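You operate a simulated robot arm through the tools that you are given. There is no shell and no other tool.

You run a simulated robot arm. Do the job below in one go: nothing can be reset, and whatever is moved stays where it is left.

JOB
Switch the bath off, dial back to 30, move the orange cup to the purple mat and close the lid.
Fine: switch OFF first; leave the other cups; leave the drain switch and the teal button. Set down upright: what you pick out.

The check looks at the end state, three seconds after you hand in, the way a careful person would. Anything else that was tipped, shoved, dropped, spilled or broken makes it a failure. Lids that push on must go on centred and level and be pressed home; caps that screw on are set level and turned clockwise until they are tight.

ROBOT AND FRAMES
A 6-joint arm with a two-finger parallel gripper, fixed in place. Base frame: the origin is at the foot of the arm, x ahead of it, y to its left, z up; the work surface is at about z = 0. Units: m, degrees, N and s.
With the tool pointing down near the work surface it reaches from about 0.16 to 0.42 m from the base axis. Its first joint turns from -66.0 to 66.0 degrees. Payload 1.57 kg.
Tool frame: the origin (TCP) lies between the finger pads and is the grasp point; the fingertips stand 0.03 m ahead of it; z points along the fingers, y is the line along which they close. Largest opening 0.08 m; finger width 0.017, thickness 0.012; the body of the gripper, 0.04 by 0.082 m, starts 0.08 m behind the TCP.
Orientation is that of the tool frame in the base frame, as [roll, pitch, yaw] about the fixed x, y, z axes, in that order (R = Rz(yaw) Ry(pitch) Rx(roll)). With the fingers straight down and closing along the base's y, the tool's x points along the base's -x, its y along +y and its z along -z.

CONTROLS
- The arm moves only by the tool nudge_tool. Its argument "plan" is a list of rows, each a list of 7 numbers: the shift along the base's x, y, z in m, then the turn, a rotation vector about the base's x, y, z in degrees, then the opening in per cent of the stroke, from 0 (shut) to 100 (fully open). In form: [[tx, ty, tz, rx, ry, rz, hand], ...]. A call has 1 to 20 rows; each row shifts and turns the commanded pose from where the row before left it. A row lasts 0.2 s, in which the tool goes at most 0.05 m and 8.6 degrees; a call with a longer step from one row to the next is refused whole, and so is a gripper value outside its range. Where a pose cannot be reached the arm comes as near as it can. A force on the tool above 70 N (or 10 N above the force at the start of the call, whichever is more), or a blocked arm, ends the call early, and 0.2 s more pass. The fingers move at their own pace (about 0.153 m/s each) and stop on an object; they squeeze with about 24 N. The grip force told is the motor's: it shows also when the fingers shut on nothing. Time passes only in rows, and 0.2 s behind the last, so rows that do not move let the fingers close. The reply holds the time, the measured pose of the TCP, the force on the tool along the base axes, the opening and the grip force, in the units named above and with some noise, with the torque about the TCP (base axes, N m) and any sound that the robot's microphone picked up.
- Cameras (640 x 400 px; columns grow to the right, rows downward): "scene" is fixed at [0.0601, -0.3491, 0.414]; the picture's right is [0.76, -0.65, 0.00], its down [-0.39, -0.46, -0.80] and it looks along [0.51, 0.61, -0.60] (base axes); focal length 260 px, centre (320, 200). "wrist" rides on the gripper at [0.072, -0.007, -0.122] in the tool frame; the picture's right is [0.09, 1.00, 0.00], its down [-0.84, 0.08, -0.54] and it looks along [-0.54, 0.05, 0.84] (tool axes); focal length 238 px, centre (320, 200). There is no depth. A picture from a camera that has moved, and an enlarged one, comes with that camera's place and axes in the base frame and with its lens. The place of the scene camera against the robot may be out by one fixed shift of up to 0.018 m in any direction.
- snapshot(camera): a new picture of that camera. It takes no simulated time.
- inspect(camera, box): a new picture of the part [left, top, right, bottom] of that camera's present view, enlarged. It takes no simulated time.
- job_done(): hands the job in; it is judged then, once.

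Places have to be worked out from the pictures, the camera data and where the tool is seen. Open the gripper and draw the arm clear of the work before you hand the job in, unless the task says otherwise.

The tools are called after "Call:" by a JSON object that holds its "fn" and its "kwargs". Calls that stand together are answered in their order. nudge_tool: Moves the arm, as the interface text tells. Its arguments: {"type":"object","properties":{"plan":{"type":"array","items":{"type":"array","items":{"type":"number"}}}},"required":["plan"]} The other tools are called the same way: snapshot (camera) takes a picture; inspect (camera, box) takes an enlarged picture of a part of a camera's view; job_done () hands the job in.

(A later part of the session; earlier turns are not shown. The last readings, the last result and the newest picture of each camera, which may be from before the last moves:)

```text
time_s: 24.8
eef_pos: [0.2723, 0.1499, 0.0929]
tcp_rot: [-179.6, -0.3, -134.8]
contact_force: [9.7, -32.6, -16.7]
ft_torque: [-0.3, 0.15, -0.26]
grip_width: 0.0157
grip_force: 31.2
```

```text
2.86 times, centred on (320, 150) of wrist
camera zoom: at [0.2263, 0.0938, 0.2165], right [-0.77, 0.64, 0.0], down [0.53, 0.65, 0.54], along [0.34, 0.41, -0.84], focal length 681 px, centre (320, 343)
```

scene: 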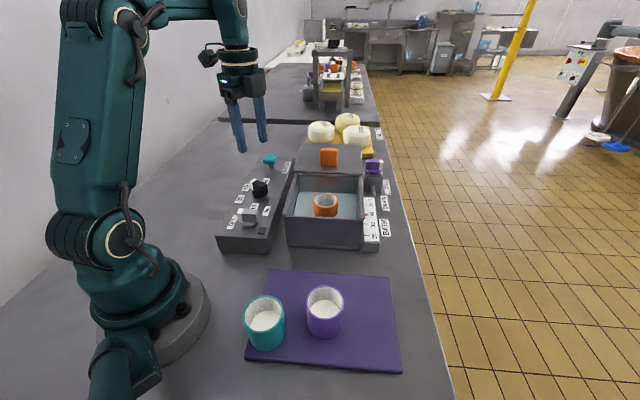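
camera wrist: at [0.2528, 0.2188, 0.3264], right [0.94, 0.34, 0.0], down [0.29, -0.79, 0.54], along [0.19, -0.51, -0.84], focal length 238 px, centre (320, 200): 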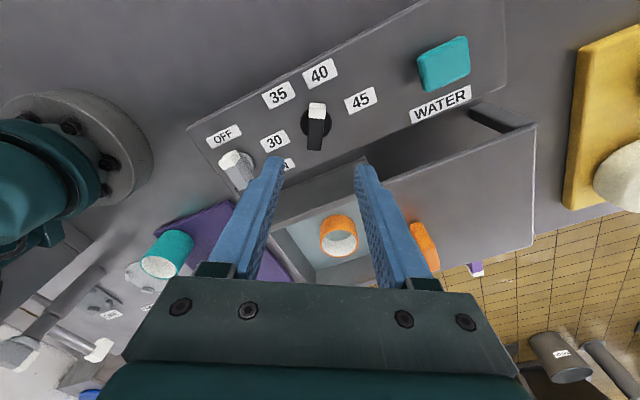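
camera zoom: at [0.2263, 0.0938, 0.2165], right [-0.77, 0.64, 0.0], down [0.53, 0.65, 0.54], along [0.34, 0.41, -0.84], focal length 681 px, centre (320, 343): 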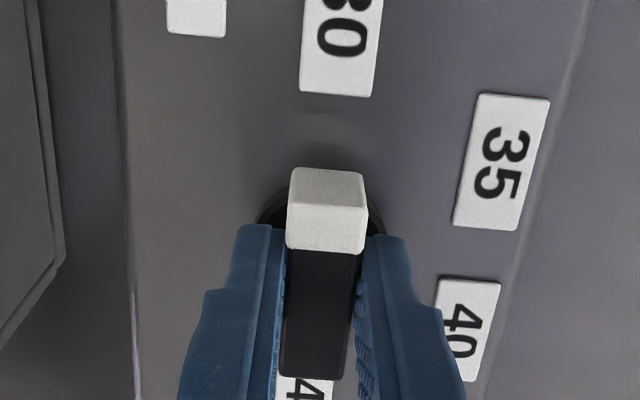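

The pointer is at 30, and the small resisting torque (−0.26 N m) suggests it's at the end stop. I'll release, lift, and check.

Call:
{"fn": "nudge_tool", "kwargs": {"plan": [[0, 0, 0, 0, 0, 0, 60], [0, 0, 0, 0, 0, 0, 60], [0, 0, 0.03, 0, 0, 0, 60], [0, 0, 0.04, 0, 0, 0, 60], [0, 0, 0.04, 0, 0, 0, 100], [0, 0, 0, 0, 0, 0, 100]]}}

Call:
{"fn": "inspect", "kwargs": {"camera": "scene", "box": [210, 130, 310, 250]}}

Call:
{"fn": "snapshot", "kwargs": {"camera": "wrist"}}

Call:
{"fn": "inspect", "kwargs": {"camera": "wrist", "box": [250, 50, 390, 170]}}

```text
time_s: 26.2
eef_pos: [0.273, 0.1503, 0.2038]
tcp_rot: [180.0, 0.0, -135.0]
contact_force: [-0.4, 0.6, -0.1]
ft_torque: [-0.02, 0.01, 0.02]
grip_width: 0.08
grip_force: 0.0
```

```text
3.33 times, centred on (260, 190) of scene
camera zoom: at [0.0601, -0.3491, 0.414], right [0.76, -0.65, 0.0], down [-0.39, -0.46, -0.8], along [0.51, 0.61, -0.6], focal length 865 px, centre (520, 233)
```

zoom: 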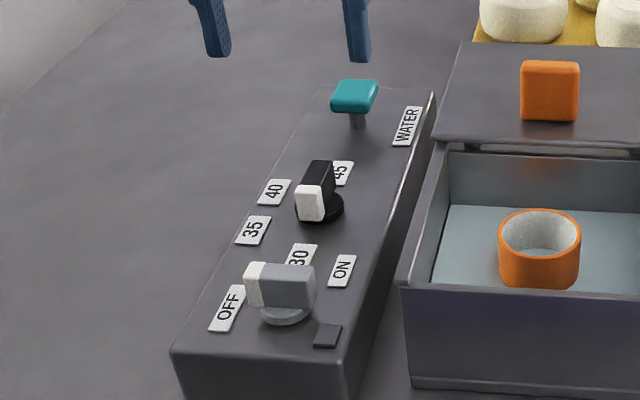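

```text
taken
camera wrist: at [0.2258, 0.095, 0.3271], right [-0.77, 0.64, 0.0], down [0.54, 0.65, 0.54], along [0.35, 0.42, -0.84], focal length 238 px, centre (320, 200)
```

wrist: 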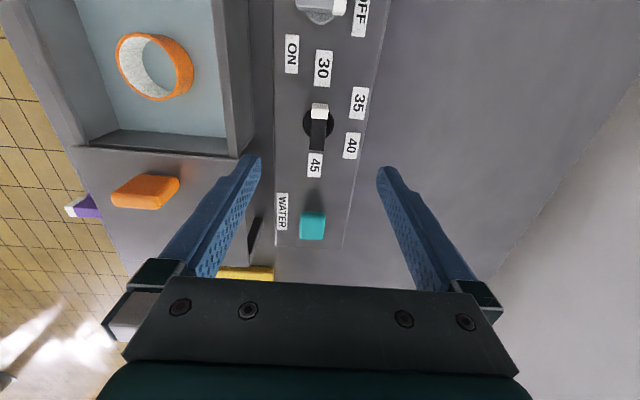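

```text
3.33 times, centred on (320, 110) of wrist
camera zoom: at [0.2258, 0.095, 0.3271], right [-0.77, 0.64, 0.0], down [0.54, 0.65, 0.54], along [0.35, 0.42, -0.84], focal length 794 px, centre (320, 500)
```

zoom: 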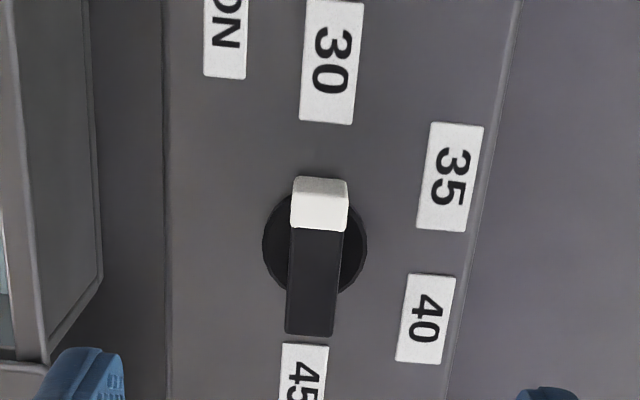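

The dial sits cleanly on 30. Next I'll move over the cup at (0.36, 0.007), keeping this orientation.

Call:
{"fn": "nudge_tool", "kwargs": {"plan": [[0.0218, -0.036, 0, 0, 0, 0, 100], [0.0218, -0.036, 0, 0, 0, 0, 100], [0.0218, -0.036, 0, 0, 0, 0, 100], [0.0218, -0.036, 0, 0, 0, 0, 100], [0, 0, 0, 0, 0, 0, 100]]}}

Call:
{"fn": "snapshot", "kwargs": {"camera": "wrist"}}

Call:
{"fn": "inspect", "kwargs": {"camera": "wrist", "box": [220, 40, 420, 200]}}

Call:
{"fn": "snapshot", "kwargs": {"camera": "scene"}}

```text
time_s: 27.4
eef_pos: [0.3611, 0.0038, 0.2042]
tcp_rot: [-180.0, -0.1, -135.0]
contact_force: [0.3, 0.1, 0.7]
ft_torque: [-0.03, 0.0, 0.01]
grip_width: 0.0799
grip_force: 0.0
```

```text
taken
camera wrist: at [0.3135, -0.0507, 0.3272], right [-0.77, 0.64, 0.0], down [0.54, 0.65, 0.54], along [0.34, 0.42, -0.84], focal length 238 px, centre (320, 200)
```

wrist: 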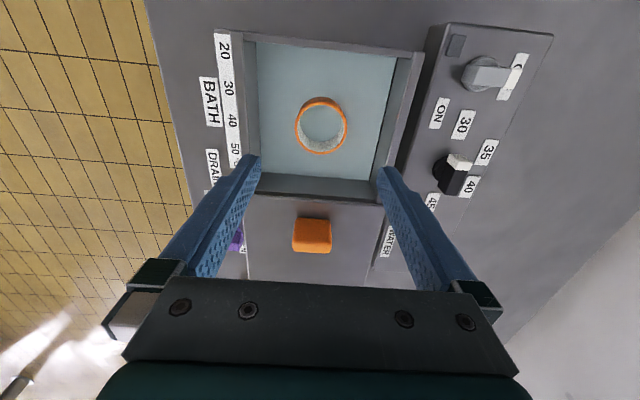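

```text
2.50 times, centred on (320, 120) of wrist
camera zoom: at [0.3135, -0.0507, 0.3272], right [-0.77, 0.64, 0.0], down [0.54, 0.65, 0.54], along [0.34, 0.42, -0.84], focal length 596 px, centre (320, 400)
```

zoom: 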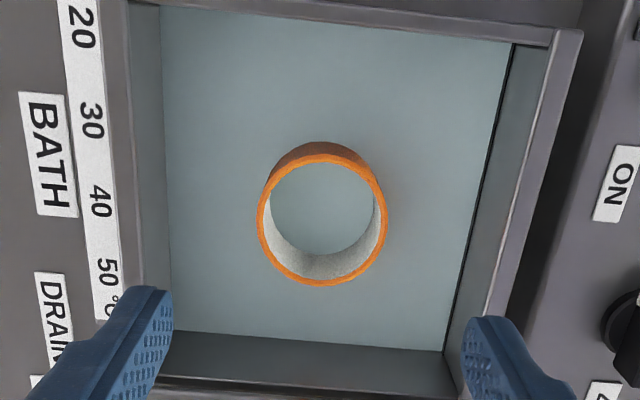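

```text
taken
```

scene: 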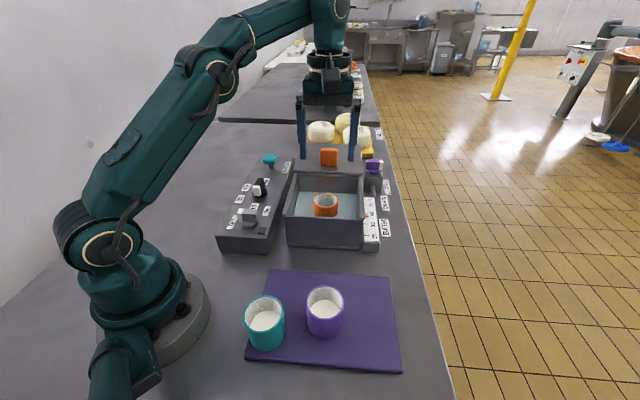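

The cup's rim centre is about (0.360, 0.008) with a diameter of about 56 mm, so the 80 mm hand fits around it inside the bath. I'll centre, go partway down, and recheck.

Call:
{"fn": "nudge_tool", "kwargs": {"plan": [[0.0005, 0.003, -0.03, 0, 0, 0, 100], [0, 0, -0.03, 0, 0, 0, 100], [0, 0, -0.02, 0, 0, 0, 100], [0, 0, 0, 0, 0, 0, 100]]}}

Call:
{"fn": "snapshot", "kwargs": {"camera": "wrist"}}

Call:
{"fn": "inspect", "kwargs": {"camera": "scene", "box": [270, 100, 390, 260]}}

```text
time_s: 28.4
eef_pos: [0.3606, 0.009, 0.1247]
tcp_rot: [-180.0, 0.0, -135.0]
contact_force: [-0.9, 0.6, -0.2]
ft_torque: [0.0, -0.02, -0.01]
grip_width: 0.0797
grip_force: 0.1
```

```text
taken
camera wrist: at [0.3135, -0.0464, 0.2468], right [-0.77, 0.64, 0.0], down [0.54, 0.65, 0.54], along [0.35, 0.42, -0.84], focal length 238 px, centre (320, 200)
```

wrist: 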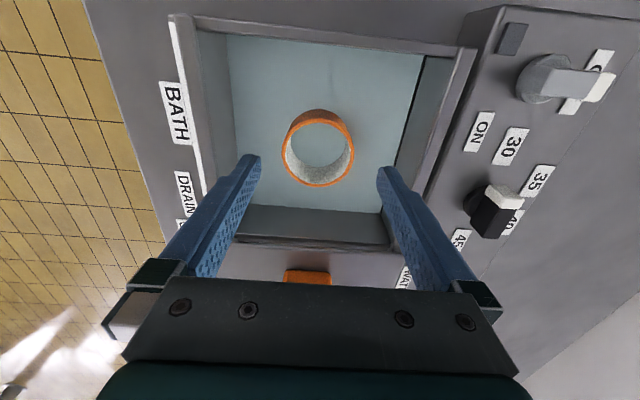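

```text
2.50 times, centred on (330, 180) of scene
camera zoom: at [0.0601, -0.3491, 0.414], right [0.76, -0.65, 0.0], down [-0.39, -0.46, -0.8], along [0.51, 0.61, -0.6], focal length 649 px, centre (295, 250)
```

zoom: 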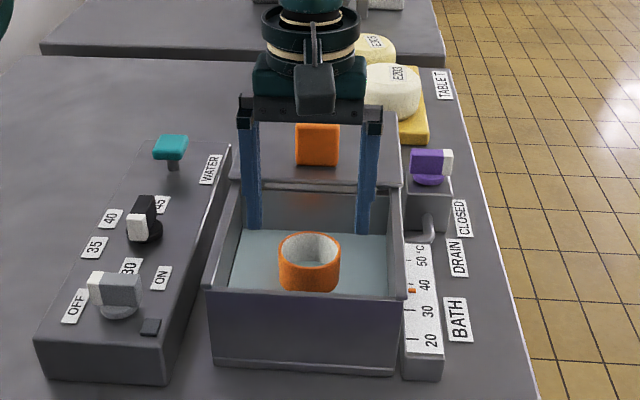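

The fingers have about 17–20 mm of clearance to the bath walls and the cup is within 2 mm of centre. I'll lower them around the cup.

Call:
{"fn": "nudge_tool", "kwargs": {"plan": [[0, -0.0015, -0.02, 0, 0, 0, 100], [0, 0, -0.02, 0, 0, 0, 100], [0, 0, -0.02, 0, 0, 0, 100], [0, 0, -0.01, 0, 0, 0, 100], [0, 0, 0, 0, 0, 0, 100]]}}

Call:
{"fn": "snapshot", "kwargs": {"camera": "wrist"}}

Call:
{"fn": "inspect", "kwargs": {"camera": "scene", "box": [270, 100, 390, 260]}}

```text
time_s: 29.6
eef_pos: [0.3604, 0.0076, 0.054]
tcp_rot: [-179.9, 0.0, -135.0]
contact_force: [0.9, 0.1, 0.1]
ft_torque: [0.04, 0.01, 0.05]
grip_width: 0.0803
grip_force: 0.1
```

```text
taken
camera wrist: at [0.3138, -0.0481, 0.1762], right [-0.77, 0.64, 0.0], down [0.54, 0.65, 0.54], along [0.35, 0.42, -0.84], focal length 238 px, centre (320, 200)
```

wrist: 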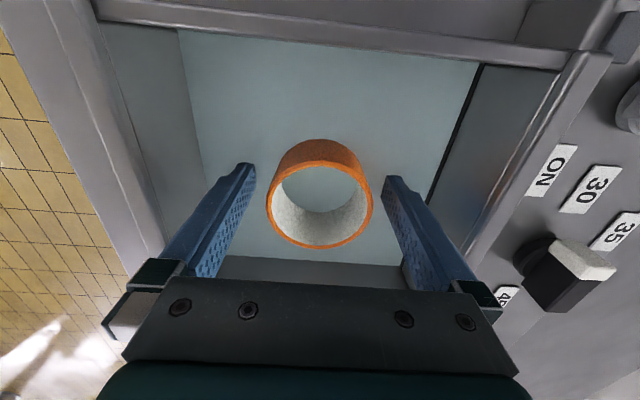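

```text
2.50 times, centred on (330, 180) of scene
camera zoom: at [0.0601, -0.3491, 0.414], right [0.76, -0.65, 0.0], down [-0.39, -0.46, -0.8], along [0.51, 0.61, -0.6], focal length 649 px, centre (295, 250)
```

zoom: 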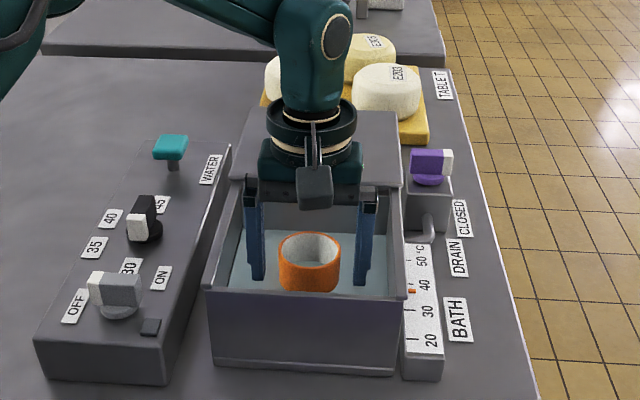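

The cup is well centred between the fingers, so I'll close on it.

Call:
{"fn": "nudge_tool", "kwargs": {"plan": [[0, 0, 0, 0, 0, 0, 50], [0, 0, 0, 0, 0, 0, 40], [0, 0, 0, 0, 0, 0, 40]]}}

Call:
{"fn": "snapshot", "kwargs": {"camera": "wrist"}}

```text
time_s: 30.4
eef_pos: [0.3604, 0.0075, 0.0547]
tcp_rot: [-179.9, 0.0, -134.9]
contact_force: [-0.3, 0.0, -0.1]
ft_torque: [0.01, -0.04, -0.01]
grip_width: 0.0549
grip_force: 24.0
```

```text
taken
camera wrist: at [0.3138, -0.0481, 0.1764], right [-0.77, 0.64, 0.0], down [0.54, 0.65, 0.54], along [0.35, 0.42, -0.84], focal length 238 px, centre (320, 200)
```

wrist: 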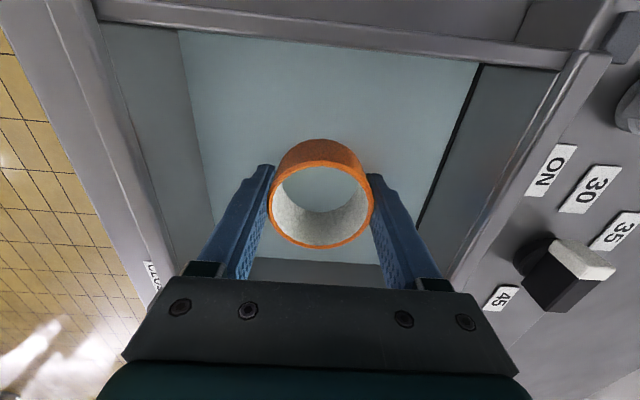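

The cup is held at 55 mm. I'll lift it straight up, slowly and level, until it clears the rim.

Call:
{"fn": "nudge_tool", "kwargs": {"plan": [[0, 0, 0.008, 0, 0, 0, 40], [0, 0, 0.015, 0, 0, 0, 40], [0, 0, 0.02, 0, 0, 0, 40], [0, 0, 0.02, 0, 0, 0, 40], [0, 0, 0.02, 0, 0, 0, 40], [0, 0, 0.02, 0, 0, 0, 40], [0, 0, 0.02, 0, 0, 0, 40], [0, 0, 0.015, 0, 0, 0, 40], [0, 0, 0.01, 0, 0, 0, 40], [0, 0, 0, 0, 0, 0, 40]]}}

Call:
{"fn": "snapshot", "kwargs": {"camera": "scene"}}

Call:
{"fn": "snapshot", "kwargs": {"camera": "wrist"}}

Call:
{"fn": "inspect", "kwargs": {"camera": "scene", "box": [260, 80, 410, 260]}}

```text
time_s: 32.6
eef_pos: [0.3605, 0.0074, 0.2023]
tcp_rot: [180.0, 0.1, -135.0]
contact_force: [0.7, -0.2, -1.3]
ft_torque: [0.03, -0.01, 0.02]
grip_width: 0.0551
grip_force: 23.8
```

```text
taken
```

scene: 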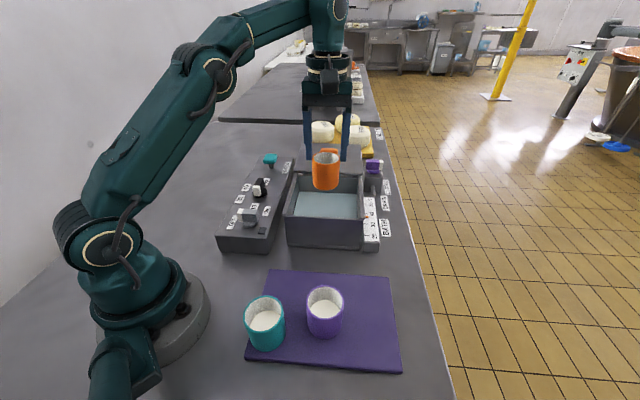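

```text
taken
camera wrist: at [0.3132, -0.0482, 0.325], right [-0.77, 0.64, 0.0], down [0.54, 0.65, 0.54], along [0.35, 0.42, -0.84], focal length 238 px, centre (320, 200)
```

wrist: 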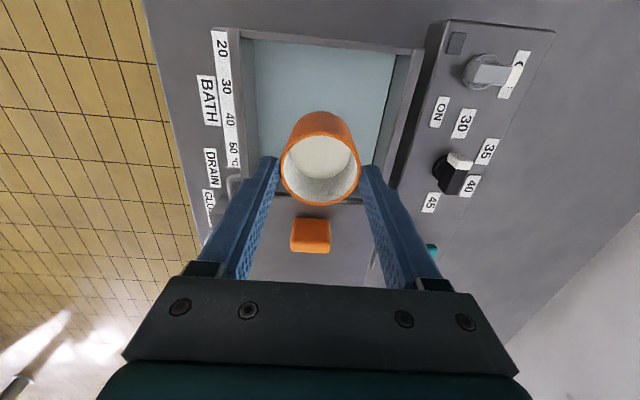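

```text
2.22 times, centred on (335, 170) of scene
camera zoom: at [0.0601, -0.3491, 0.414], right [0.76, -0.65, 0.0], down [-0.39, -0.46, -0.8], along [0.51, 0.61, -0.6], focal length 577 px, centre (287, 267)
```

zoom: 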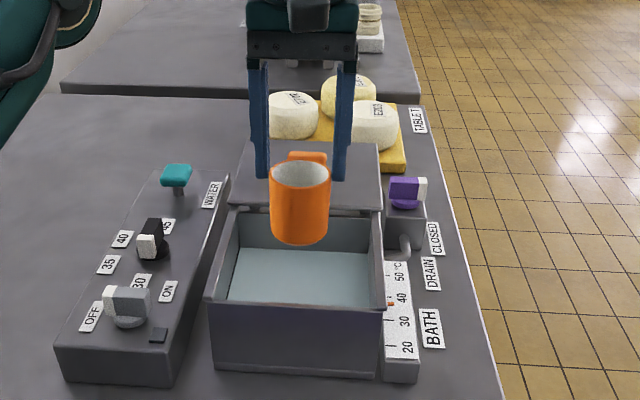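

The cup came up level and appears to contain milk, with its bottom about 50 mm below the TCP. I'll carry it gently towards the free mat area near (0.285, -0.185).

Call:
{"fn": "nudge_tool", "kwargs": {"plan": [[-0.003, -0.008, 0, 0, 0, 0, 40], [-0.006, -0.015, 0, 0, 0, 0, 40], [-0.008, -0.02, 0, 0, 0, 0, 40], [-0.01, -0.025, 0, 0, 0, 0, 40], [-0.01, -0.025, 0, 0, 0, 0, 40], [-0.01, -0.025, 0, 0, 0, 0, 40], [-0.01, -0.025, 0, 0, 0, 0, 40], [-0.008, -0.022, 0, 0, 0, 0, 40], [-0.006, -0.015, 0, 0, 0, 0, 40], [-0.003, -0.008, 0, 0, 0, 0, 40], [-0.001, -0.0045, 0, 0, 0, 0, 40], [0, 0, 0, 0, 0, 0, 40]]}}

Call:
{"fn": "snapshot", "kwargs": {"camera": "scene"}}

Call:
{"fn": "snapshot", "kwargs": {"camera": "wrist"}}

```text
time_s: 35.2
eef_pos: [0.2859, -0.1853, 0.2006]
tcp_rot: [180.0, 0.0, -135.0]
contact_force: [-0.1, 0.0, -0.7]
ft_torque: [-0.04, -0.03, 0.03]
grip_width: 0.0548
grip_force: 24.3
```

```text
taken
```

scene: 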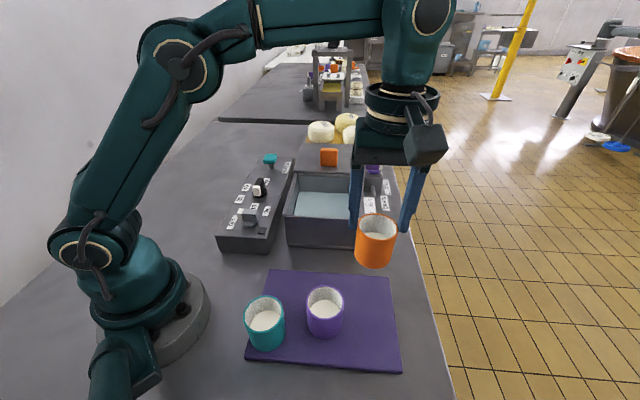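

```text
taken
camera wrist: at [0.2384, -0.2404, 0.3242], right [-0.77, 0.64, 0.0], down [0.54, 0.65, 0.54], along [0.35, 0.42, -0.84], focal length 238 px, centre (320, 200)
```

wrist: 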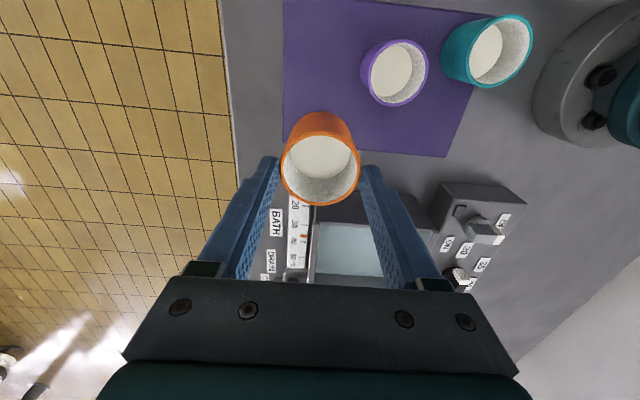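

The target is about 45–49 mm inside the mat edges and about 87 mm from the purple cup's centre, so there's room. I'll lower it to just above the mat.

Call:
{"fn": "nudge_tool", "kwargs": {"plan": [[0, 0, -0.008, 0, 0, 0, 40], [0, 0, -0.015, 0, 0, 0, 40], [0, 0, -0.02, 0, 0, 0, 40], [0, 0, -0.02, 0, 0, 0, 40], [0, 0, -0.02, 0, 0, 0, 40], [0, 0, -0.02, 0, 0, 0, 40], [0, 0, -0.012, 0, 0, 0, 40], [0, 0, -0.007, 0, 0, 0, 40], [0, 0, 0, 0, 0, 0, 40]]}}

Call:
{"fn": "inspect", "kwargs": {"camera": "scene", "box": [230, 210, 450, 390]}}

Call:
{"fn": "snapshot", "kwargs": {"camera": "wrist"}}

```text
time_s: 37.2
eef_pos: [0.286, -0.1846, 0.0805]
tcp_rot: [-179.8, 0.1, -134.9]
contact_force: [5.0, -5.5, 21.6]
ft_torque: [-0.18, -0.13, 0.05]
grip_width: 0.0547
grip_force: 24.2
```

```text
2.22 times, centred on (340, 300) of scene
camera zoom: at [0.06, -0.3491, 0.414], right [0.76, -0.65, 0.0], down [-0.39, -0.46, -0.8], along [0.51, 0.61, -0.6], focal length 577 px, centre (276, -22)
```

zoom: 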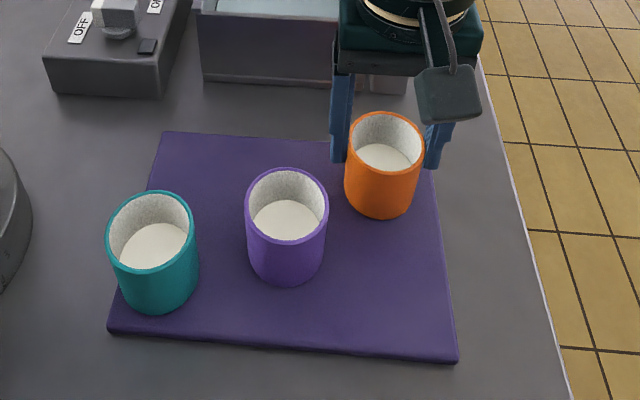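

```text
taken
camera wrist: at [0.2387, -0.2411, 0.2029], right [-0.77, 0.64, -0.01], down [0.53, 0.65, 0.54], along [0.35, 0.41, -0.84], focal length 238 px, centre (320, 200)
```

wrist: 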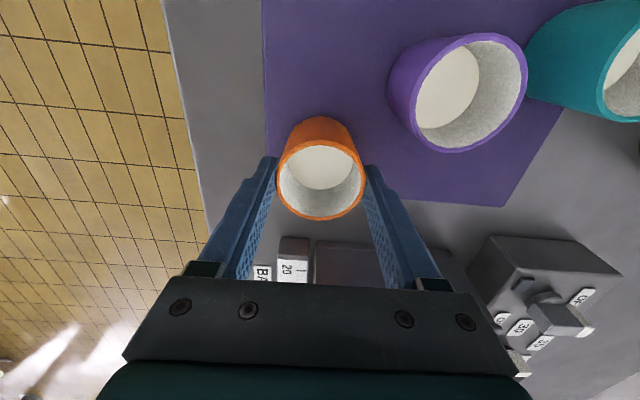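

The downward force of 22 N shows the cup is already resting on the mat. It slipped lower in the grip during the lift, then got pushed back up. The rim at z≈0.065 fits a cup standing upright, so I'll release it and lift straight up.

Call:
{"fn": "nudge_tool", "kwargs": {"plan": [[0, 0, 0.0005, 0, 0, 0, 72], [0, 0, 0, 0, 0, 0, 85], [0, 0, 0, 0, 0, 0, 100], [0, 0, 0, 0, 0, 0, 100]]}}

Call:
{"fn": "snapshot", "kwargs": {"camera": "wrist"}}

Call:
{"fn": "inspect", "kwargs": {"camera": "scene", "box": [230, 210, 450, 390]}}

```text
time_s: 38.2
eef_pos: [0.2848, -0.1849, 0.0795]
tcp_rot: [180.0, 0.0, -135.0]
contact_force: [0.3, -0.1, -0.7]
ft_torque: [-0.03, -0.05, 0.02]
grip_width: 0.0797
grip_force: 0.0
```

```text
taken
camera wrist: at [0.2384, -0.2404, 0.203], right [-0.77, 0.64, 0.0], down [0.54, 0.65, 0.54], along [0.35, 0.42, -0.84], focal length 238 px, centre (320, 200)
```

wrist: 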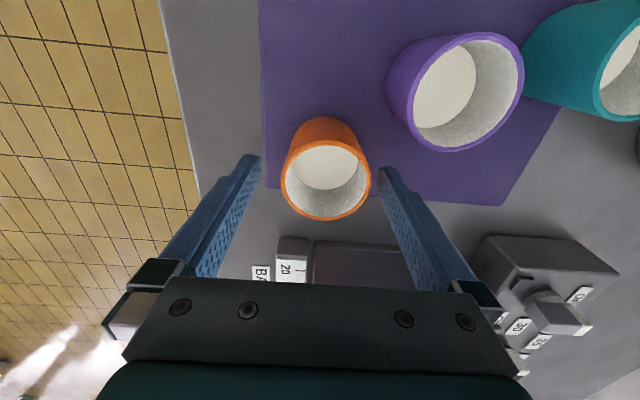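

```text
2.22 times, centred on (340, 300) of scene
camera zoom: at [0.0601, -0.3491, 0.414], right [0.76, -0.65, 0.0], down [-0.39, -0.46, -0.8], along [0.51, 0.61, -0.6], focal length 577 px, centre (276, -22)
```

zoom: 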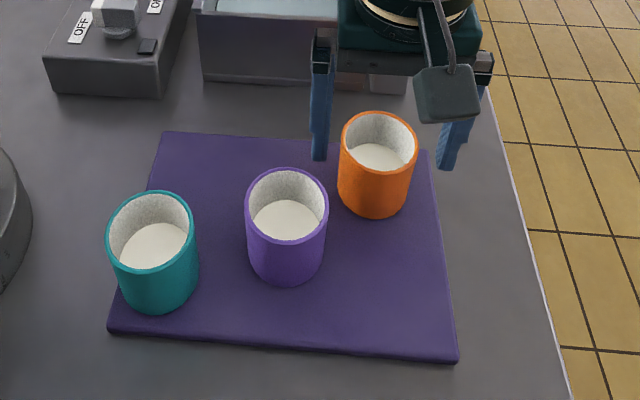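

The cup is standing upright and fully on the mat. I'll lift straight up and clear it.

Call:
{"fn": "nudge_tool", "kwargs": {"plan": [[0, 0, 0.01, 0, 0, 0, 100], [0, 0, 0.03, 0, 0, 0, 100], [0, 0, 0.04, 0, 0, 0, 100], [0, 0, 0.04, 0, 0, 0, 100], [0, 0, 0, 0, 0, 0, 100]]}}

Call:
{"fn": "snapshot", "kwargs": {"camera": "wrist"}}

Call:
{"fn": "snapshot", "kwargs": {"camera": "scene"}}

```text
time_s: 39.4
eef_pos: [0.2855, -0.1851, 0.2009]
tcp_rot: [180.0, 0.0, -134.9]
contact_force: [-0.6, 1.2, 0.8]
ft_torque: [0.01, -0.02, 0.02]
grip_width: 0.08
grip_force: 0.1
```

```text
taken
camera wrist: at [0.2391, -0.2404, 0.3231], right [-0.77, 0.64, 0.0], down [0.54, 0.65, 0.54], along [0.35, 0.42, -0.84], focal length 238 px, centre (320, 200)
```

wrist: 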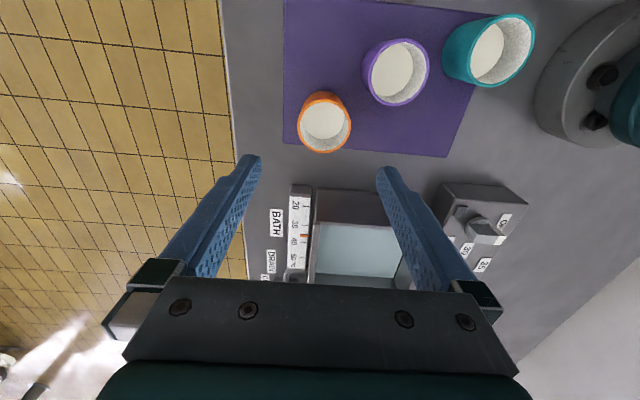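

```text
taken
```

scene: 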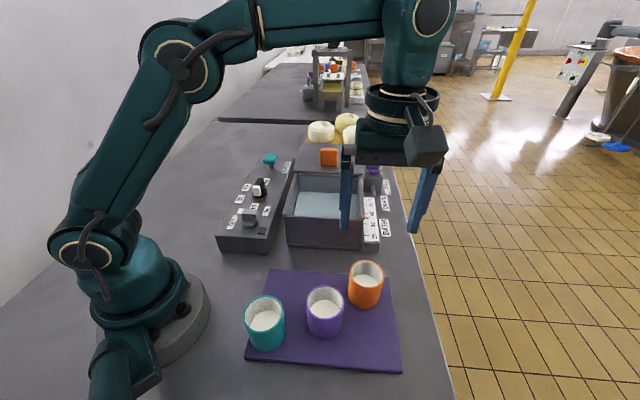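

The orange cup stands on the mat clear of the other two. Next is the lid: I'll move above the rear of the bath to get a good look at the orange handle.

Call:
{"fn": "nudge_tool", "kwargs": {"plan": [[0.018, 0.038, 0.01, 0, 0, 0, 100], [0.018, 0.038, 0.01, 0, 0, 0, 100], [0.018, 0.038, 0, 0, 0, 0, 100], [0.018, 0.038, 0, 0, 0, 0, 100], [0.018, 0.038, 0, 0, 0, 0, 100], [0.015, 0.035, 0, 0, 0, 0, 100], [0, 0, 0, 0, 0, 0, 100]]}}

Call:
{"fn": "snapshot", "kwargs": {"camera": "wrist"}}

Call:
{"fn": "inspect", "kwargs": {"camera": "wrist", "box": [220, 110, 420, 290]}}

Call:
{"fn": "inspect", "kwargs": {"camera": "scene", "box": [260, 90, 410, 260]}}

```text
time_s: 41.0
eef_pos: [0.3643, 0.0271, 0.2054]
tcp_rot: [-180.0, 0.0, -134.9]
contact_force: [0.2, -0.2, 0.2]
ft_torque: [0.0, 0.01, 0.02]
grip_width: 0.08
grip_force: 0.1
out of reach, approached as far as the arm can: row 5, 6
```

```text
taken
camera wrist: at [0.3178, -0.0274, 0.3293], right [-0.77, 0.64, 0.0], down [0.54, 0.65, 0.54], along [0.35, 0.42, -0.84], focal length 238 px, centre (320, 200)
```

wrist: 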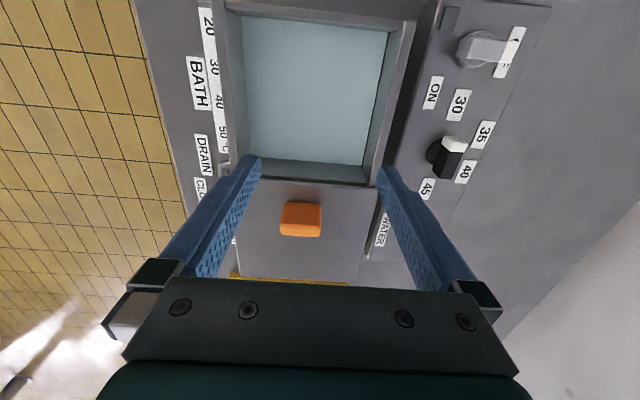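

```text
2.22 times, centred on (320, 200) of wrist
camera zoom: at [0.3178, -0.0274, 0.3293], right [-0.77, 0.64, 0.0], down [0.54, 0.65, 0.54], along [0.35, 0.42, -0.84], focal length 530 px, centre (320, 200)
```

zoom: 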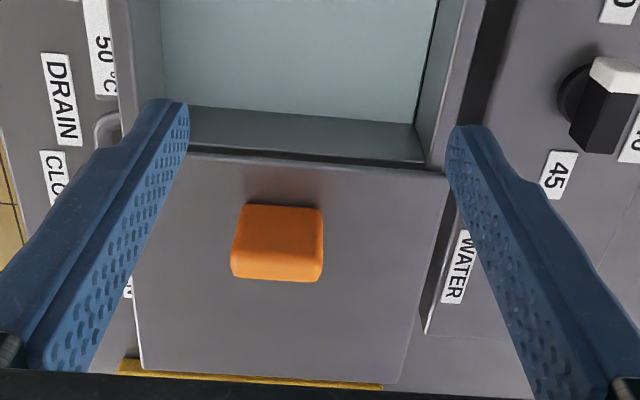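

```text
2.35 times, centred on (335, 175) of scene
camera zoom: at [0.0601, -0.3491, 0.414], right [0.76, -0.65, 0.0], down [-0.39, -0.46, -0.8], along [0.51, 0.61, -0.6], focal length 611 px, centre (285, 259)
```

zoom: 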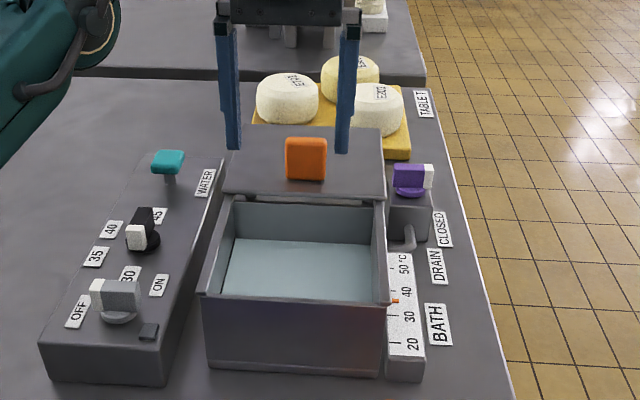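

At this height the arm can't reach the handle with the tool straight down. The handle's front base is near (0.430, 0.077), and it's about 40 mm wide, 15 mm thick and 45 mm tall on a lid top at z≈0.10. I'll tilt the tool outward along the slide direction to gain reach.

Call:
{"fn": "nudge_tool", "kwargs": {"plan": [[0, 0, 0, 6, -6, 0, 100], [0, 0, 0, 6, -6, 0, 100], [0, 0, 0, 6, -6, 0, 100], [0, 0, 0, 0, 0, 0, 100]]}}

Call:
{"fn": "snapshot", "kwargs": {"camera": "wrist"}}

Call:
{"fn": "snapshot", "kwargs": {"camera": "scene"}}

```text
time_s: 42.0
eef_pos: [0.3643, 0.0287, 0.2065]
tcp_rot: [-180.0, 25.6, -134.9]
contact_force: [0.6, 0.6, -0.3]
ft_torque: [-0.01, 0.01, 0.01]
grip_width: 0.0799
grip_force: 0.1
```

```text
taken
camera wrist: at [0.2853, -0.0598, 0.2866], right [-0.76, 0.65, -0.04], down [0.31, 0.42, 0.85], along [0.57, 0.64, -0.53], focal length 238 px, centre (320, 200)
```

wrist: 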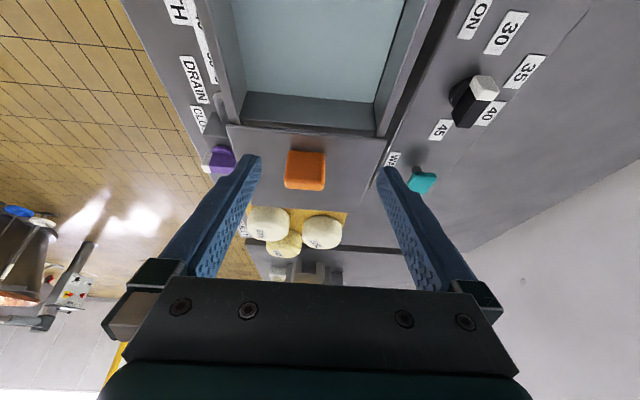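

```text
taken
```

scene: 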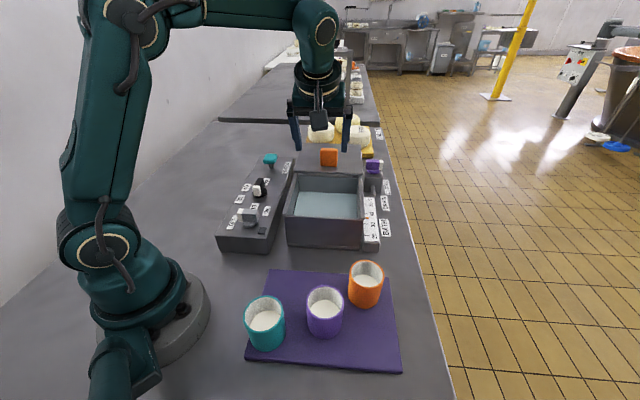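

The tilt worked, with pitch at 25.6° and the handle now visible between the fingers. I'll zoom in to locate the handle precisely.

Call:
{"fn": "inspect", "kwargs": {"camera": "wrist", "box": [230, 100, 410, 220]}}

Call:
{"fn": "inspect", "kwargs": {"camera": "scene", "box": [290, 130, 370, 200]}}

```text
3.33 times, centred on (320, 160) of wrist
camera zoom: at [0.2853, -0.0598, 0.2866], right [-0.76, 0.65, -0.04], down [0.31, 0.42, 0.85], along [0.57, 0.64, -0.53], focal length 794 px, centre (320, 333)
```

zoom: 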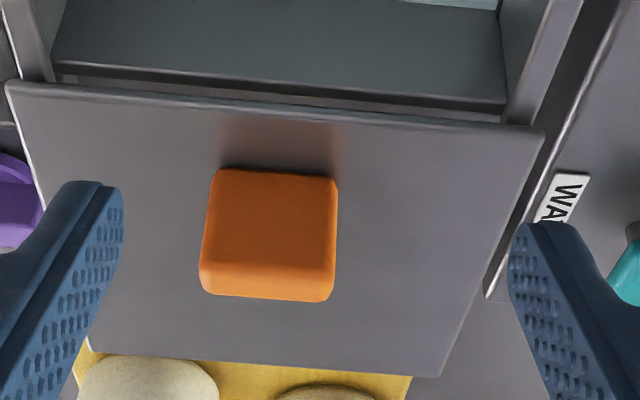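

```text
5.71 times, centred on (330, 165) of scene
camera zoom: at [0.0601, -0.3491, 0.414], right [0.76, -0.65, 0.0], down [-0.39, -0.46, -0.8], along [0.51, 0.61, -0.6], focal length 1483 px, centre (263, 400)
```

zoom: 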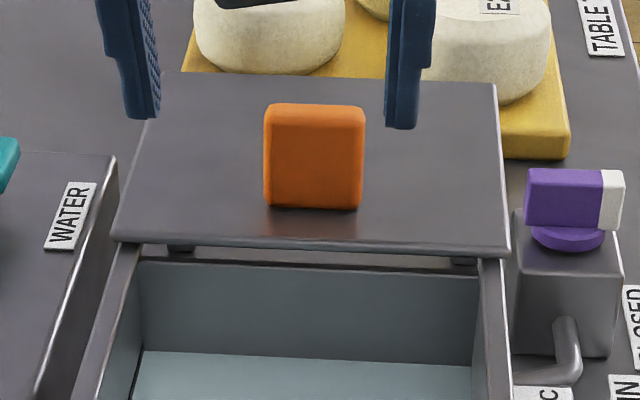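

The handle works out at u≈0.356–0.372 along the slide axis, centred at (0.434, 0.081), with its top at z≈0.144. I'll move over it while staying above, then check before lowering.

Call:
{"fn": "nudge_tool", "kwargs": {"plan": [[0.022, 0.0163, -0.008, 0, 0, 0, 100], [0.022, 0.0163, -0.008, 0, 0, 0, 100], [0.0225, 0.0164, -0.006, 0, 0, 0, 100], [0, 0, 0, 0, 0, 0, 100]]}}

Call:
{"fn": "snapshot", "kwargs": {"camera": "wrist"}}

Call:
{"fn": "inspect", "kwargs": {"camera": "scene", "box": [270, 110, 390, 200]}}

```text
time_s: 43.0
eef_pos: [0.4324, 0.077, 0.184]
tcp_rot: [180.0, 25.4, -135.0]
contact_force: [0.6, -0.2, -0.3]
ft_torque: [0.01, -0.03, -0.01]
grip_width: 0.0802
grip_force: 0.1
```

```text
taken
camera wrist: at [0.3519, -0.0103, 0.2647], right [-0.76, 0.65, -0.04], down [0.32, 0.42, 0.85], along [0.56, 0.64, -0.53], focal length 238 px, centre (320, 200)
```

wrist: 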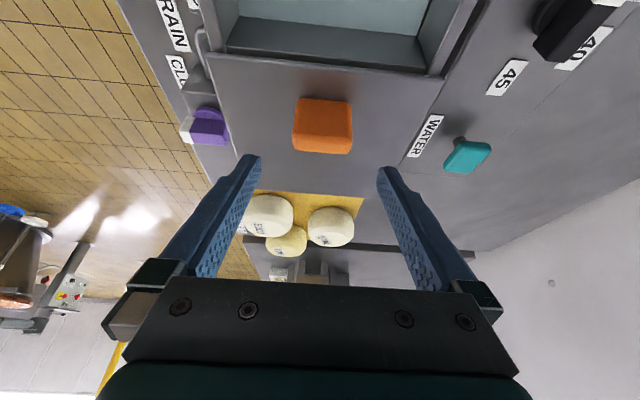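

```text
4.44 times, centred on (330, 155) of scene
camera zoom: at [0.0601, -0.3491, 0.414], right [0.76, -0.65, 0.0], down [-0.39, -0.46, -0.8], along [0.51, 0.61, -0.6], focal length 1153 px, centre (276, 400)
```

zoom: 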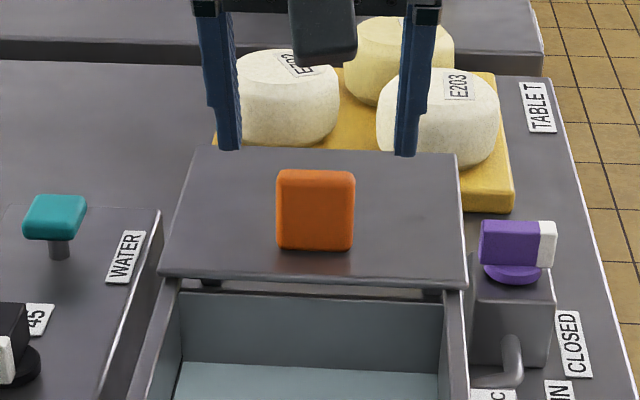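

The handle is centred between the fingers and within reach. I'll descend straight down around it.

Call:
{"fn": "nudge_tool", "kwargs": {"plan": [[0, 0, -0.014, 0, 0, 0, 100], [0, 0, -0.014, 0, 0, 0, 100], [0, 0, -0.013, 0, 0, 0, 100], [0, 0, 0, 0, 0, 0, 100]]}}

Call:
{"fn": "snapshot", "kwargs": {"camera": "wrist"}}

Call:
{"fn": "inspect", "kwargs": {"camera": "scene", "box": [270, 110, 390, 200]}}

```text
time_s: 44.0
eef_pos: [0.4313, 0.0772, 0.1436]
tcp_rot: [180.0, 25.5, -135.0]
contact_force: [-0.4, -0.7, -0.4]
ft_torque: [0.0, -0.03, 0.0]
grip_width: 0.08
grip_force: 0.1
```

```text
taken
camera wrist: at [0.3518, -0.0109, 0.2239], right [-0.76, 0.65, -0.04], down [0.31, 0.42, 0.85], along [0.56, 0.64, -0.53], focal length 238 px, centre (320, 200)
```

wrist: 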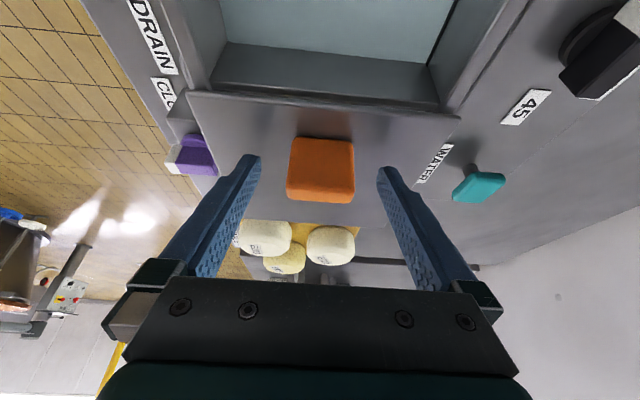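

```text
4.44 times, centred on (330, 155) of scene
camera zoom: at [0.0601, -0.3491, 0.414], right [0.76, -0.65, 0.0], down [-0.39, -0.46, -0.8], along [0.51, 0.61, -0.6], focal length 1153 px, centre (276, 400)
```

zoom: 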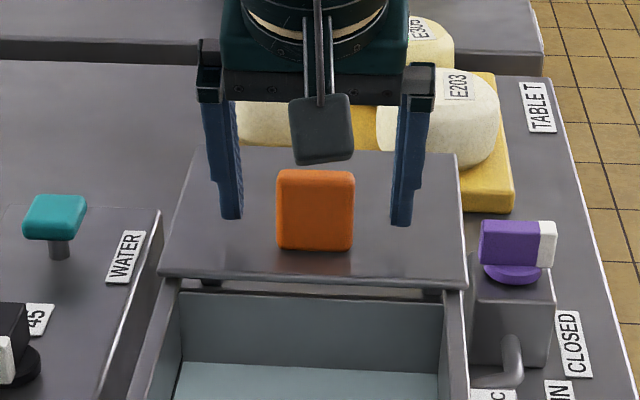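

The fingertips straddle the handle about 10 mm above the lid surface. I'll close on it.

Call:
{"fn": "nudge_tool", "kwargs": {"plan": [[0, 0, 0, 0, 0, 0, 60], [0, 0, 0, 0, 0, 0, 20], [0, 0, 0, 0, 0, 0, 20]]}}

Call:
{"fn": "inspect", "kwargs": {"camera": "scene", "box": [270, 110, 390, 200]}}

```text
time_s: 44.8
eef_pos: [0.4297, 0.077, 0.1438]
tcp_rot: [180.0, 25.3, -135.0]
contact_force: [-4.4, 1.6, -2.3]
ft_torque: [0.2, -0.62, -0.16]
grip_width: 0.0416
grip_force: 44.4
```

```text
4.44 times, centred on (330, 155) of scene
camera zoom: at [0.0601, -0.3491, 0.414], right [0.76, -0.65, 0.0], down [-0.39, -0.46, -0.8], along [0.51, 0.61, -0.6], focal length 1153 px, centre (276, 400)
```

zoom: 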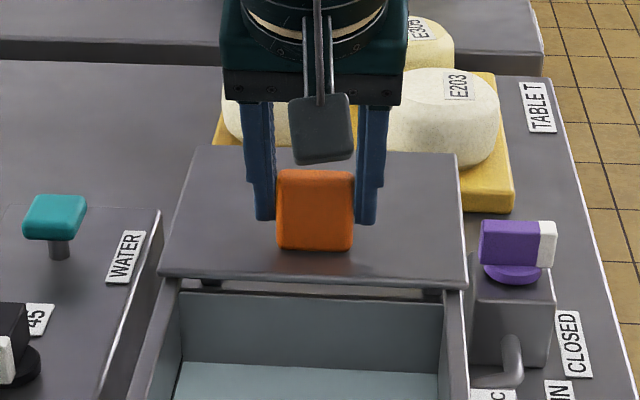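

The handle is gripped (41.6 mm, 44 N). I'll pull about 20 mm along −u to see whether the lid slides.

Call:
{"fn": "nudge_tool", "kwargs": {"plan": [[-0.0035, -0.0035, 0, 0, 0, 0, 20], [-0.0055, -0.0055, 0, 0, 0, 0, 20], [-0.0055, -0.0055, 0, 0, 0, 0, 20]]}}

Call:
{"fn": "inspect", "kwargs": {"camera": "scene", "box": [260, 110, 400, 260]}}

```text
time_s: 45.6
eef_pos: [0.4169, 0.0626, 0.1437]
tcp_rot: [180.0, 25.4, -135.0]
contact_force: [-2.3, 4.3, -0.1]
ft_torque: [0.03, 0.23, 0.16]
grip_width: 0.0418
grip_force: 45.4
```

```text
2.67 times, centred on (330, 185) of scene
camera zoom: at [0.0601, -0.3491, 0.414], right [0.76, -0.65, 0.0], down [-0.39, -0.46, -0.8], along [0.51, 0.61, -0.6], focal length 692 px, centre (293, 240)
```

zoom: 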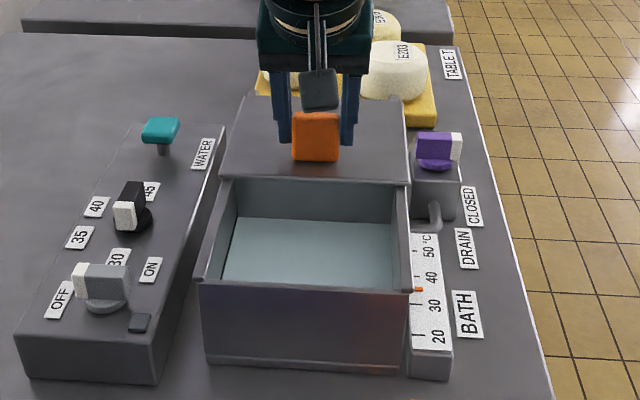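

The lid slides easily with very little force. I'll continue pulling it along −u.

Call:
{"fn": "nudge_tool", "kwargs": {"plan": [[-0.007, -0.007, 0, 0, 0, 0, 20], [-0.0085, -0.0085, 0, 0, 0, 0, 20], [-0.0085, -0.0085, 0, 0, 0, 0, 20], [-0.0085, -0.0085, 0, 0, 0, 0, 20], [-0.0085, -0.0085, 0, 0, 0, 0, 20], [-0.0085, -0.0085, 0, 0, 0, 0, 20]]}}

Call:
{"fn": "inspect", "kwargs": {"camera": "scene", "box": [260, 110, 400, 260]}}

```text
time_s: 47.0
eef_pos: [0.3674, 0.0142, 0.1435]
tcp_rot: [180.0, 25.5, -134.9]
contact_force: [-0.4, 1.4, 0.3]
ft_torque: [-0.02, 0.2, 0.13]
grip_width: 0.0417
grip_force: 45.2
```

```text
2.67 times, centred on (330, 185) of scene
camera zoom: at [0.0601, -0.3491, 0.414], right [0.76, -0.65, 0.0], down [-0.39, -0.46, -0.8], along [0.51, 0.61, -0.6], focal length 692 px, centre (293, 240)
```

zoom: 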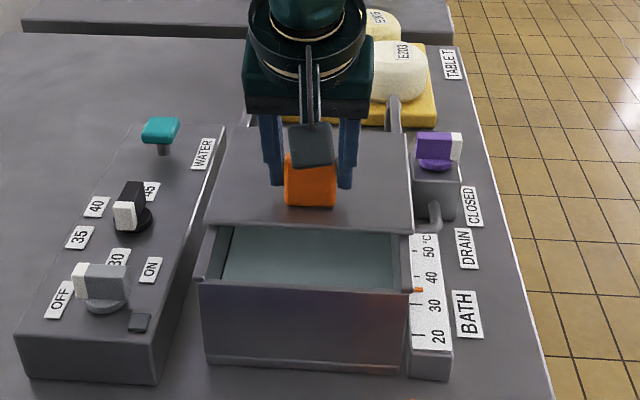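

It's about 90 mm along with about 60 mm left. I'll do 40 mm more and then finish slowly.

Call:
{"fn": "nudge_tool", "kwargs": {"plan": [[-0.0071, -0.0071, 0, 0, 0, 0, 20], [-0.0071, -0.0071, 0, 0, 0, 0, 20], [-0.0071, -0.0071, 0, 0, 0, 0, 20], [-0.0071, -0.0071, 0, 0, 0, 0, 20]]}}

Call:
{"fn": "inspect", "kwargs": {"camera": "scene", "box": [260, 110, 400, 260]}}

Call:
{"fn": "snapshot", "kwargs": {"camera": "wrist"}}

```text
time_s: 48.0
eef_pos: [0.3376, -0.017, 0.143]
tcp_rot: [-180.0, 25.5, -134.9]
contact_force: [1.5, 0.5, -0.3]
ft_torque: [0.68, -0.06, 0.41]
grip_width: 0.0419
grip_force: 45.1
```

```text
2.67 times, centred on (330, 185) of scene
camera zoom: at [0.0601, -0.3491, 0.414], right [0.76, -0.65, 0.0], down [-0.39, -0.46, -0.8], along [0.51, 0.61, -0.6], focal length 692 px, centre (293, 240)
```

zoom: 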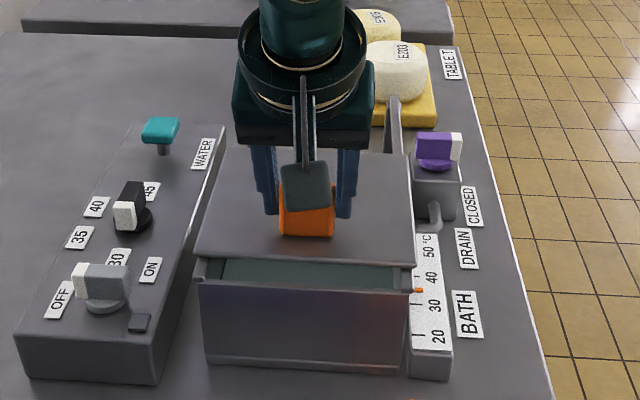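

```text
taken
camera wrist: at [0.2589, -0.1035, 0.2239], right [-0.76, 0.65, -0.04], down [0.31, 0.42, 0.85], along [0.56, 0.64, -0.53], focal length 238 px, centre (320, 200)
```

wrist: 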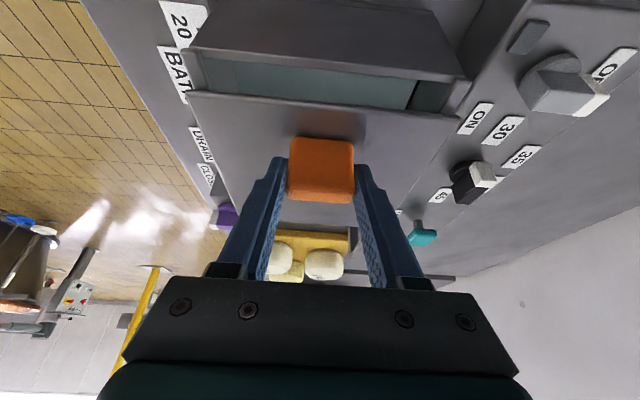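

About 25–30 mm of opening remains. I'll keep going in 8 mm steps.

Call:
{"fn": "nudge_tool", "kwargs": {"plan": [[-0.005, -0.005, 0, 0, 0, 0, 20], [-0.005, -0.005, 0, 0, 0, 0, 20], [-0.004, -0.004, 0, 0, 0, 0, 20]]}}

Call:
{"fn": "inspect", "kwargs": {"camera": "scene", "box": [270, 160, 390, 260]}}

Call:
{"fn": "inspect", "kwargs": {"camera": "wrist", "box": [160, 10, 500, 210]}}

```text
time_s: 48.8
eef_pos: [0.3246, -0.0292, 0.1427]
tcp_rot: [-180.0, 25.3, -135.0]
contact_force: [11.1, 0.6, -10.2]
ft_torque: [-0.26, 0.72, -0.12]
grip_width: 0.042
grip_force: 44.8
```

```text
4.00 times, centred on (330, 210) of scene
camera zoom: at [0.0601, -0.3491, 0.414], right [0.76, -0.65, 0.0], down [-0.39, -0.46, -0.8], along [0.51, 0.61, -0.6], focal length 1038 px, centre (280, 160)
```

zoom: 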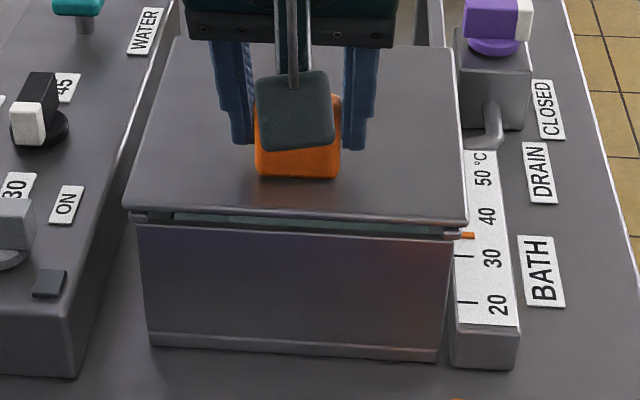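

```text
1.88 times, centred on (330, 110) of wrist
camera zoom: at [0.2455, -0.1168, 0.224], right [-0.76, 0.65, -0.04], down [0.32, 0.42, 0.85], along [0.56, 0.63, -0.53], focal length 449 px, centre (301, 369)
```

zoom: 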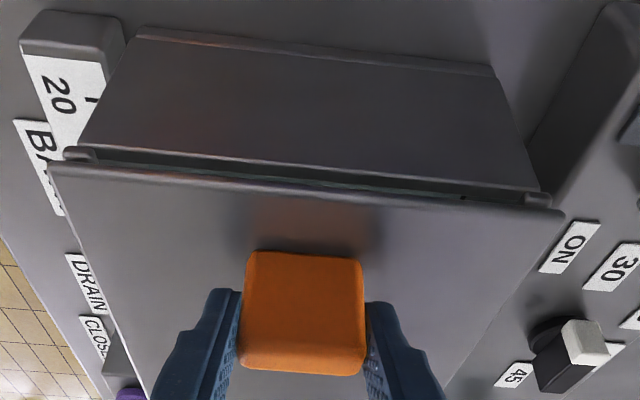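

About 10 mm of gap remains and there's some resistance starting (11 N). I'll continue in small steps and watch the force.

Call:
{"fn": "nudge_tool", "kwargs": {"plan": [[-0.002, -0.002, 0, 0, 0, 0, 20], [-0.002, -0.002, 0, 0, 0, 0, 20]]}}

Call:
{"fn": "inspect", "kwargs": {"camera": "scene", "box": [270, 160, 390, 260]}}

```text
time_s: 49.4
eef_pos: [0.3213, -0.0303, 0.1455]
tcp_rot: [-179.8, 25.9, -135.0]
contact_force: [30.5, 23.9, -6.5]
ft_torque: [0.38, -0.18, 0.16]
grip_width: 0.0418
grip_force: 45.3
```

```text
4.00 times, centred on (330, 210) of scene
camera zoom: at [0.0601, -0.3491, 0.414], right [0.76, -0.65, 0.0], down [-0.39, -0.46, -0.8], along [0.51, 0.61, -0.6], focal length 1038 px, centre (280, 160)
```

zoom: 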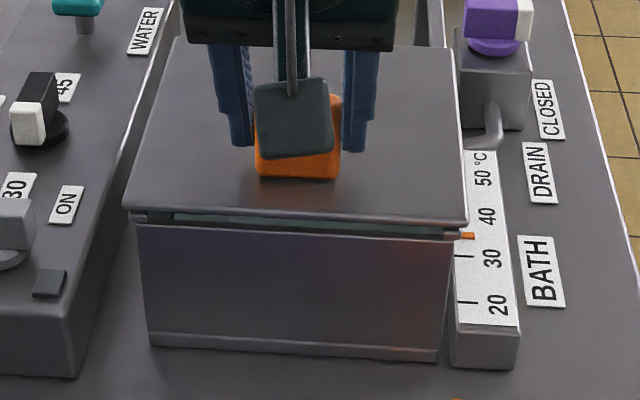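

The lid stopped moving and the force rose to 39 N. Total travel is about 149 mm, which matches the computed full closure, and the front edge looks flush with the bath front. I'll release the handle and lift straight off.

Call:
{"fn": "nudge_tool", "kwargs": {"plan": [[0, 0, 0, 0, 0, 0, 70], [0, 0, 0, 0, 0, 0, 100], [0, 0, 0, 0, 0, 0, 100], [0, 0, 0.02, 0, 0, 0, 100], [0, 0, 0.03, 0, 0, 0, 100], [0, 0, 0.03, 0, 0, 0, 100], [0, 0, 0, 0, 0, 0, 100]]}}

Call:
{"fn": "snapshot", "kwargs": {"camera": "wrist"}}

Call:
{"fn": "inspect", "kwargs": {"camera": "scene", "box": [260, 110, 400, 260]}}

```text
time_s: 51.0
eef_pos: [0.3199, -0.0336, 0.2247]
tcp_rot: [180.0, 25.4, -135.0]
contact_force: [0.1, 0.4, 0.1]
ft_torque: [-0.01, -0.02, 0.01]
grip_width: 0.0798
grip_force: 0.0
```

```text
taken
camera wrist: at [0.2417, -0.1207, 0.3047], right [-0.76, 0.65, -0.04], down [0.32, 0.42, 0.85], along [0.56, 0.64, -0.53], focal length 238 px, centre (320, 200)
```

wrist: 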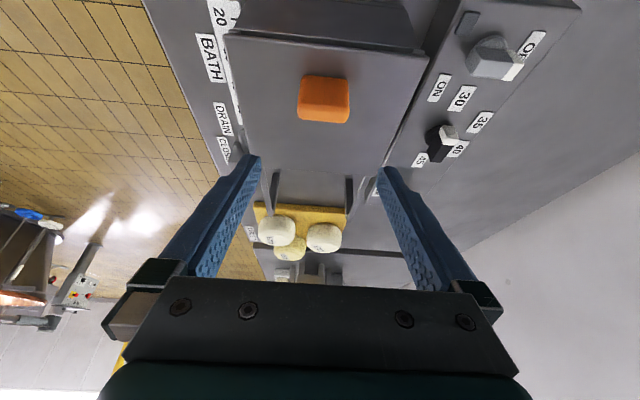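

```text
2.67 times, centred on (330, 185) of scene
camera zoom: at [0.0601, -0.3491, 0.414], right [0.76, -0.65, 0.0], down [-0.39, -0.46, -0.8], along [0.51, 0.61, -0.6], focal length 692 px, centre (293, 240)
```

zoom: 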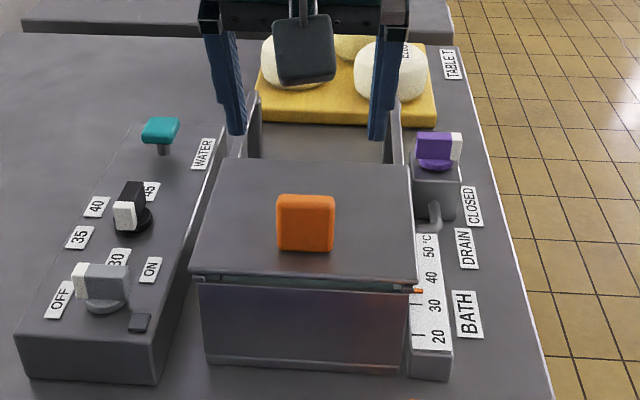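

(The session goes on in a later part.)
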